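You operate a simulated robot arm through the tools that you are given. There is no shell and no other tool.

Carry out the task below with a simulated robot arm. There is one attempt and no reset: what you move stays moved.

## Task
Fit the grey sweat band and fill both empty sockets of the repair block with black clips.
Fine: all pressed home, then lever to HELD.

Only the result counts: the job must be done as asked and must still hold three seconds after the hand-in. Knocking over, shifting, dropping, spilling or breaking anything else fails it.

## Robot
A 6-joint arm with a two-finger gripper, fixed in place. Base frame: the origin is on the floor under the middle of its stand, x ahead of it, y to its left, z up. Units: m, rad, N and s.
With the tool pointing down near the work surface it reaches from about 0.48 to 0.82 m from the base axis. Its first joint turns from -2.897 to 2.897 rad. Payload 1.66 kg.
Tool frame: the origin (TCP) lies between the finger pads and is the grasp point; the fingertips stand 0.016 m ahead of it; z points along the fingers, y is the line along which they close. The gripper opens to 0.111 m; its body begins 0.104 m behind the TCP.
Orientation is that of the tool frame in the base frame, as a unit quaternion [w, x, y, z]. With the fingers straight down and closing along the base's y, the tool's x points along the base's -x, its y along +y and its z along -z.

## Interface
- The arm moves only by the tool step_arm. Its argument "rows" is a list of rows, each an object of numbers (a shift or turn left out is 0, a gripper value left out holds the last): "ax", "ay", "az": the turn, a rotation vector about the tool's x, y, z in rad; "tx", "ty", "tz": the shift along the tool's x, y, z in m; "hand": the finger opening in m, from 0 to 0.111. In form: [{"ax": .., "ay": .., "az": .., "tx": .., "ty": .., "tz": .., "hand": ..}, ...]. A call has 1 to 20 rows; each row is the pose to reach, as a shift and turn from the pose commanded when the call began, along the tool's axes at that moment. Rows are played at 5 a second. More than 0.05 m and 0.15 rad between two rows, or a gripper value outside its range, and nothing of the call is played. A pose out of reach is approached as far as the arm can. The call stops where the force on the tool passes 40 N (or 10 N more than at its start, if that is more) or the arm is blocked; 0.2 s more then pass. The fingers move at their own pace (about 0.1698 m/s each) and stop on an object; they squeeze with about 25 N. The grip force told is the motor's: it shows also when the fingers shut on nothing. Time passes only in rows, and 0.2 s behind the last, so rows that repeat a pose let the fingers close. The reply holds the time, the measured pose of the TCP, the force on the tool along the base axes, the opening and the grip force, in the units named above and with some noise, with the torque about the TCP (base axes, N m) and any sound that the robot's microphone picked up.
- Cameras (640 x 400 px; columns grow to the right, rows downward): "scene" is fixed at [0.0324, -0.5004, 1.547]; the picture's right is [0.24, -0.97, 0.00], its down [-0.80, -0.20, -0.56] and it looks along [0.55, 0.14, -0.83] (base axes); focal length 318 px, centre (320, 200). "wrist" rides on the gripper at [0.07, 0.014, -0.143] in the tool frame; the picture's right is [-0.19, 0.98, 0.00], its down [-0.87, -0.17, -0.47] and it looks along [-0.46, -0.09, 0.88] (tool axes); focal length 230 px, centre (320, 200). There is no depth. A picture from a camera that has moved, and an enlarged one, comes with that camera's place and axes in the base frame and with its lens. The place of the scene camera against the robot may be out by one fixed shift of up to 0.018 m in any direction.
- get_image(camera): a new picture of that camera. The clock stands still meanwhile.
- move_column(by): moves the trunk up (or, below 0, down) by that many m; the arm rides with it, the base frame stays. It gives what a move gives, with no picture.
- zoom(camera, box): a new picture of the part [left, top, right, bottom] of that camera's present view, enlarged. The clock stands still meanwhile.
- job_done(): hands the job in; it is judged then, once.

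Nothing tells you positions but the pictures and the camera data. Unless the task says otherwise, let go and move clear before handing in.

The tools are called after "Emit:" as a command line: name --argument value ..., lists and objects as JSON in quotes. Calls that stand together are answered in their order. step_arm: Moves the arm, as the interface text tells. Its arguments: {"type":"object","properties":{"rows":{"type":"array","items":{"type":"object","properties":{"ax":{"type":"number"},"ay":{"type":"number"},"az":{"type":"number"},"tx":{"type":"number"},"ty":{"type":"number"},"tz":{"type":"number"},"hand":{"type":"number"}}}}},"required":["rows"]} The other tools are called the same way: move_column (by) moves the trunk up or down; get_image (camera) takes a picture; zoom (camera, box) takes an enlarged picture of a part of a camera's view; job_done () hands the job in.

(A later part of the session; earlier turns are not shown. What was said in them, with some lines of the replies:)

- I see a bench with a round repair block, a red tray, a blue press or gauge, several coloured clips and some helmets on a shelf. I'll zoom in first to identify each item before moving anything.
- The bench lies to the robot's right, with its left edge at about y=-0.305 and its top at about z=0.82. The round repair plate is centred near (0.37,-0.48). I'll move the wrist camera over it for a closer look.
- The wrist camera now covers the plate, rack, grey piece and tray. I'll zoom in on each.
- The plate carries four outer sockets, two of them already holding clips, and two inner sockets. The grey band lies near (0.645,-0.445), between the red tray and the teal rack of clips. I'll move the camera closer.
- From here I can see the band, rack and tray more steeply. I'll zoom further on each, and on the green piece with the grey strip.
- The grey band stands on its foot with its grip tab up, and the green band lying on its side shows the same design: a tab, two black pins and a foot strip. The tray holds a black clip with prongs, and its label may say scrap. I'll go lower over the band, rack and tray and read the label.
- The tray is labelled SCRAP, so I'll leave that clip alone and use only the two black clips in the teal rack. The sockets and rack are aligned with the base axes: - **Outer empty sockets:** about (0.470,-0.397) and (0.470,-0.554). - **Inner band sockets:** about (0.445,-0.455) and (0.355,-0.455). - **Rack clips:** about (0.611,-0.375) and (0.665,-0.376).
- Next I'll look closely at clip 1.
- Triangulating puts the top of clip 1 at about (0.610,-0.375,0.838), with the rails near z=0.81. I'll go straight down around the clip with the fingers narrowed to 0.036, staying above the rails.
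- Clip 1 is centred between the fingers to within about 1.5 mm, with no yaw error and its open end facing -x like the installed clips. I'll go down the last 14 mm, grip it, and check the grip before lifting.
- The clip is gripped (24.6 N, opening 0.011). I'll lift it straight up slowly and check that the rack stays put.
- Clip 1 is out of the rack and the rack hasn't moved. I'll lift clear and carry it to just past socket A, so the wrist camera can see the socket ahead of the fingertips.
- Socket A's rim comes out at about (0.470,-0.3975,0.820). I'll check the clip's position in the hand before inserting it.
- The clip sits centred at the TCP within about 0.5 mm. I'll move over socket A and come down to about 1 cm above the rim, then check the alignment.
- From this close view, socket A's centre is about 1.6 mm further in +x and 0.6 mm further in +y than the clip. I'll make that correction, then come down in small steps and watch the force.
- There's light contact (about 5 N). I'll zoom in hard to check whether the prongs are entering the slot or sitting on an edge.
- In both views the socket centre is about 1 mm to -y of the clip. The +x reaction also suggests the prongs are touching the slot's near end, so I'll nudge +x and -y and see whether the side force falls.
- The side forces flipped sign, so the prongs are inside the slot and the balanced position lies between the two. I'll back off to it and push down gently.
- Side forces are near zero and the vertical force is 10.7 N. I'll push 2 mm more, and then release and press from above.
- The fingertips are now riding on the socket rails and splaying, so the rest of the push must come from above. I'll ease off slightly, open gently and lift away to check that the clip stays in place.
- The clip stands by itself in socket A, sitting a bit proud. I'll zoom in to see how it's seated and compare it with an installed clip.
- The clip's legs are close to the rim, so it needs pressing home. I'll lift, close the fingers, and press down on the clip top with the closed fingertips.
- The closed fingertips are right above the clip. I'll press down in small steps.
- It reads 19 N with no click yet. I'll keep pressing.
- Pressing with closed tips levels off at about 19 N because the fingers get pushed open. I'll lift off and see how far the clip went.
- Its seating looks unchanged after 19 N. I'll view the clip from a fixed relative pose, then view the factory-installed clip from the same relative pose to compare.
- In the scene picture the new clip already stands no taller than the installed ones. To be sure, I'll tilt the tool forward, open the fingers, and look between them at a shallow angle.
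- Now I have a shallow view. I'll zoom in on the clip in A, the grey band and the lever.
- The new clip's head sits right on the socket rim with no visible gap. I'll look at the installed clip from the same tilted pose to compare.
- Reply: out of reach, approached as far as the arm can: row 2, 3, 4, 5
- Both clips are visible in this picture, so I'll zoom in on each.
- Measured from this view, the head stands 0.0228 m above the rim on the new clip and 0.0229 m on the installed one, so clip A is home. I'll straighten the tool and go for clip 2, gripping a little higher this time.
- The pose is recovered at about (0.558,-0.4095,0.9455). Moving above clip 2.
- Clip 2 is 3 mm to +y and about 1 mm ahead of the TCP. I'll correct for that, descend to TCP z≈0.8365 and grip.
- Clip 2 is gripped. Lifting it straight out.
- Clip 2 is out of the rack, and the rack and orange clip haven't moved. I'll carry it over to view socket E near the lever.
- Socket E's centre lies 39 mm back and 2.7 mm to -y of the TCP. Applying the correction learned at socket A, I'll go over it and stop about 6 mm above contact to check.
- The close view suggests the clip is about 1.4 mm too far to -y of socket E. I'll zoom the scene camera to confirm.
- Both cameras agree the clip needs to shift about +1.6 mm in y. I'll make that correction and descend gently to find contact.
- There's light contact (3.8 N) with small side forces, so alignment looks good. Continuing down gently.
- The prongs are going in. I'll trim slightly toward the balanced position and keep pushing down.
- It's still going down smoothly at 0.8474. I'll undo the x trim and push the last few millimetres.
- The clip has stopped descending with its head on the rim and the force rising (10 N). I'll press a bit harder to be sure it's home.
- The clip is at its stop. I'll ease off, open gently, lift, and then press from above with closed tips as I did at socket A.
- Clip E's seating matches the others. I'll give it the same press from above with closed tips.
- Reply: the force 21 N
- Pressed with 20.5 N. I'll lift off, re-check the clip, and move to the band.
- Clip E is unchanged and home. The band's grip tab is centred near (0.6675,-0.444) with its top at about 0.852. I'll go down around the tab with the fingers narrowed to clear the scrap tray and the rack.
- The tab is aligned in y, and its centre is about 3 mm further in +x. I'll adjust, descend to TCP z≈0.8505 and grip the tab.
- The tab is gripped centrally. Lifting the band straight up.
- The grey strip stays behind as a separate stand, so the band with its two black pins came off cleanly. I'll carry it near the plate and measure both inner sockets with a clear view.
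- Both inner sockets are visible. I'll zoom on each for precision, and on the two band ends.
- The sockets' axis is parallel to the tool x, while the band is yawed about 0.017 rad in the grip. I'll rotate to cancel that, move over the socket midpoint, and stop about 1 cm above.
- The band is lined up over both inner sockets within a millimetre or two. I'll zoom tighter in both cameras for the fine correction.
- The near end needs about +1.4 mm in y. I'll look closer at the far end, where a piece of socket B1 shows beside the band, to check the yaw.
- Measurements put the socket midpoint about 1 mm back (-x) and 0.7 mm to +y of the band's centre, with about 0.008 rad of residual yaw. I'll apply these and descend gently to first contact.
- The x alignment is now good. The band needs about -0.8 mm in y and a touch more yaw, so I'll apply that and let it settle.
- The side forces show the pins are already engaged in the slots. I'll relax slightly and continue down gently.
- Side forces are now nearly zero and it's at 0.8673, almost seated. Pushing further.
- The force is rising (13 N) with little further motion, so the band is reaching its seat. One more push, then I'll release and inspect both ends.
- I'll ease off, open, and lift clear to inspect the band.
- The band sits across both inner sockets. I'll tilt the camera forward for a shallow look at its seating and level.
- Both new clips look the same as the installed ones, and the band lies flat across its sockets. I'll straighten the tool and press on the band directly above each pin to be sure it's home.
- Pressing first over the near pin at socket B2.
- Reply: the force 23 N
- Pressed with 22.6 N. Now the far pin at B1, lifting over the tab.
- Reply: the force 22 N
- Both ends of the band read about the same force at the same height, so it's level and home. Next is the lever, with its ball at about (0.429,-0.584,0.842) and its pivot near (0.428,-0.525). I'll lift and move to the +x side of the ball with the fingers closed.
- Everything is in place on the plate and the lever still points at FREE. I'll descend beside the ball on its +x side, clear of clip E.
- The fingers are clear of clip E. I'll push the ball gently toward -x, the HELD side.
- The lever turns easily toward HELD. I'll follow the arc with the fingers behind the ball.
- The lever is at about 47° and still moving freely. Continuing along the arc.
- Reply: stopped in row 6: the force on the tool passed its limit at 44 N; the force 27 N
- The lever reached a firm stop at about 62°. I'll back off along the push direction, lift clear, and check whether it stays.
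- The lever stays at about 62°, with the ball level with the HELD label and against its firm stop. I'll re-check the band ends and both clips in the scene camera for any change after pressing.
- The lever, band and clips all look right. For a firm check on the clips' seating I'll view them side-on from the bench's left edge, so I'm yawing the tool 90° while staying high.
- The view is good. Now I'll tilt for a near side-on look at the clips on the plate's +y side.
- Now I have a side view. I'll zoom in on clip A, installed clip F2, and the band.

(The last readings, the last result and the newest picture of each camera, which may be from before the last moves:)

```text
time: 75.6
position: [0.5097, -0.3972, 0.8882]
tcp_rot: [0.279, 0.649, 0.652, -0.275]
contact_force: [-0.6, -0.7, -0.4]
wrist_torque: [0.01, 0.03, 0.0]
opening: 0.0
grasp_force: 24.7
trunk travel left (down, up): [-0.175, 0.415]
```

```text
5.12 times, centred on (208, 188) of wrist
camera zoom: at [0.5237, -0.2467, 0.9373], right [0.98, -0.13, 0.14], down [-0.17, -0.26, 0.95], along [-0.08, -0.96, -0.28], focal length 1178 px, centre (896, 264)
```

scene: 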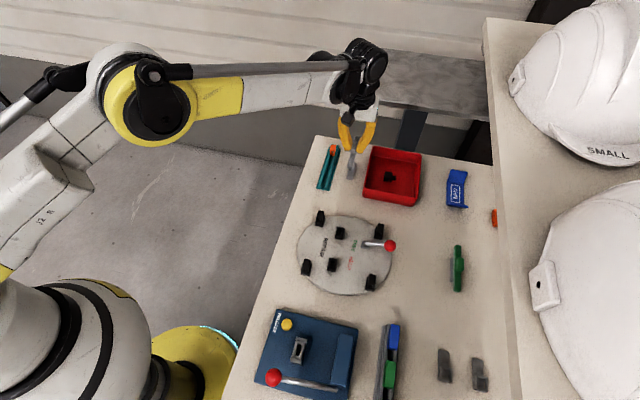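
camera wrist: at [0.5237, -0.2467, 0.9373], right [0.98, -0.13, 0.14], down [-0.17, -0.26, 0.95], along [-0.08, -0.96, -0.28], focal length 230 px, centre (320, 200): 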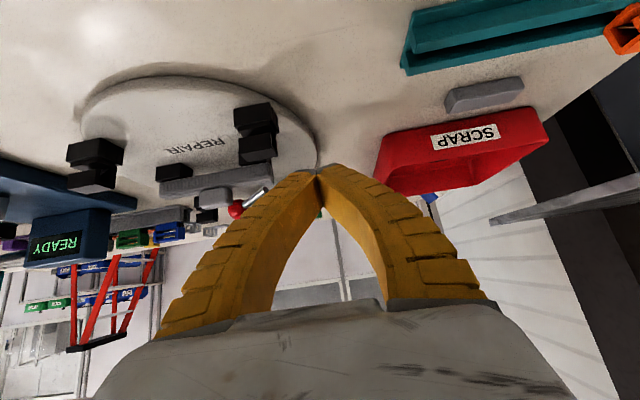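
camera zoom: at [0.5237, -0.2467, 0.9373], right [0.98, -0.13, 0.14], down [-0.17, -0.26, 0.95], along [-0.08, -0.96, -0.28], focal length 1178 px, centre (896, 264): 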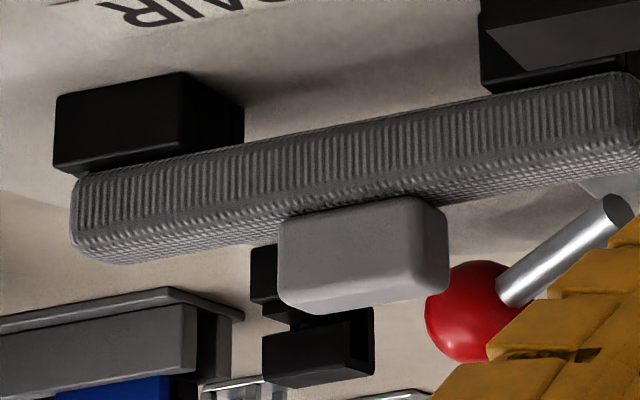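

The side view shows clip A's base flange sitting on its socket rim, like the installed clip F2. The band body rests on its socket with no gap, and the lever is over at HELD. I'll raise and straighten the tool to move clear.

Emit:
step_arm --rows '[{"tx": -0.02, "tz": -0.02}, {"tx": -0.045, "tz": -0.045}, {"tx": -0.05, "tz": -0.08, "ay": 0.1}, {"tx": -0.045, "tz": -0.12, "ay": 0.22}, {"tx": -0.04, "tz": -0.15, "ay": 0.34}, {"tx": -0.04, "tz": -0.16, "ay": 0.46}, {"tx": -0.04, "tz": -0.16, "ay": 0.58}, {"tx": -0.04, "tz": -0.16, "ay": 0.7}, {"tx": -0.04, "tz": -0.16, "ay": 0.8}, {"tx": -0.04, "tz": -0.16, "ay": 0.8}]'

Emit:
get_image --camera "scene"

Emit:
zoom --camera "scene" --box '[290, 195, 410, 300]'

Emit:
get_image --camera "wrist"

```text
time: 77.8
position: [0.5105, -0.3124, 1.0286]
tcp_rot: [0.003, 0.706, 0.708, 0.0]
contact_force: [-0.5, -0.2, 0.0]
wrist_torque: [0.02, 0.0, 0.02]
opening: 0.0
grasp_force: 24.7
trunk travel left (down, up): [-0.175, 0.415]
```

```text
taken
```

scene: 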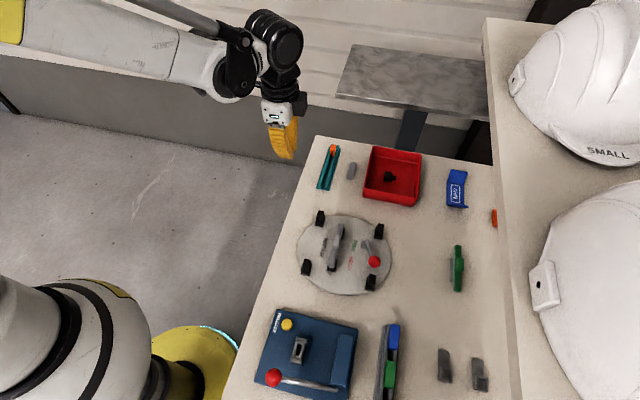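

```text
3.81 times, centred on (350, 248) of scene
camera zoom: at [0.0324, -0.5004, 1.547], right [0.24, -0.97, 0.0], down [-0.8, -0.2, -0.56], along [0.55, 0.14, -0.83], focal length 1211 px, centre (206, 19)
```

zoom: 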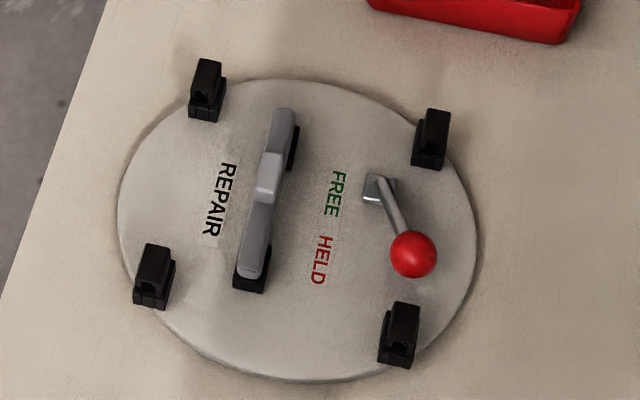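

```text
taken
camera wrist: at [0.5238, -0.2417, 1.1711], right [0.98, -0.18, 0.01], down [-0.17, -0.87, 0.47], along [-0.08, -0.47, -0.88], focal length 230 px, centre (320, 200)
```

wrist: 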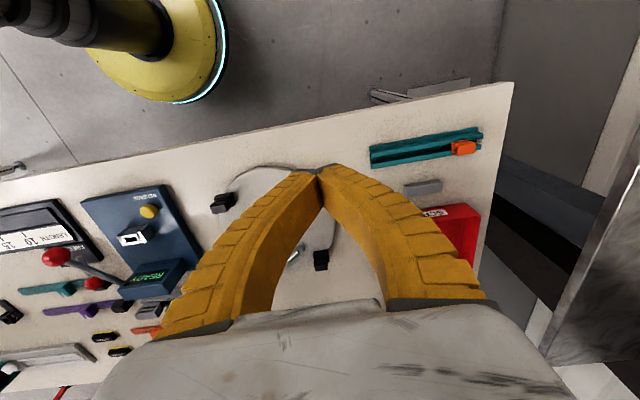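

All four sockets hold black clips, and the band is level on its two sockets. The new clips stand at the same height above the rim as the installed ones, within the sub-millimetre to 1 mm accuracy of the pictures. The lever rests at its HELD stop, nothing else has moved, and the arm is clear, so I'm handing in.

Emit:
job_done

```text
The job is handed in.
```

The grey sweat band is fitted, both empty sockets of the repair block hold black clips, and the lever is at HELD. I've handed the job in, but I don't have the result of the judging.

- **Clips:** I used the two black clips from the teal rack and left the one in the SCRAP tray alone. In the camera pictures both sit as low as the clips already fitted, to within about a millimetre.
- **Band:** it sits level across the two inner sockets. It was pressed over each pin with about 20 N.
- **Pressing home:** no click was picked up at any point. I judged everything home from the hard stops I felt and from how it looks. The fingers could only press with about 20 N before they spread.
- **Lever:** it turned about 62° to a firm stop level with the HELD label and stayed there after I let go. The force limit tripped at 44 N when it reached that stop.

In the last pictures nothing else appears to have moved. The band's small grey stand stayed on the bench. The gripper is empty and clear of the work.
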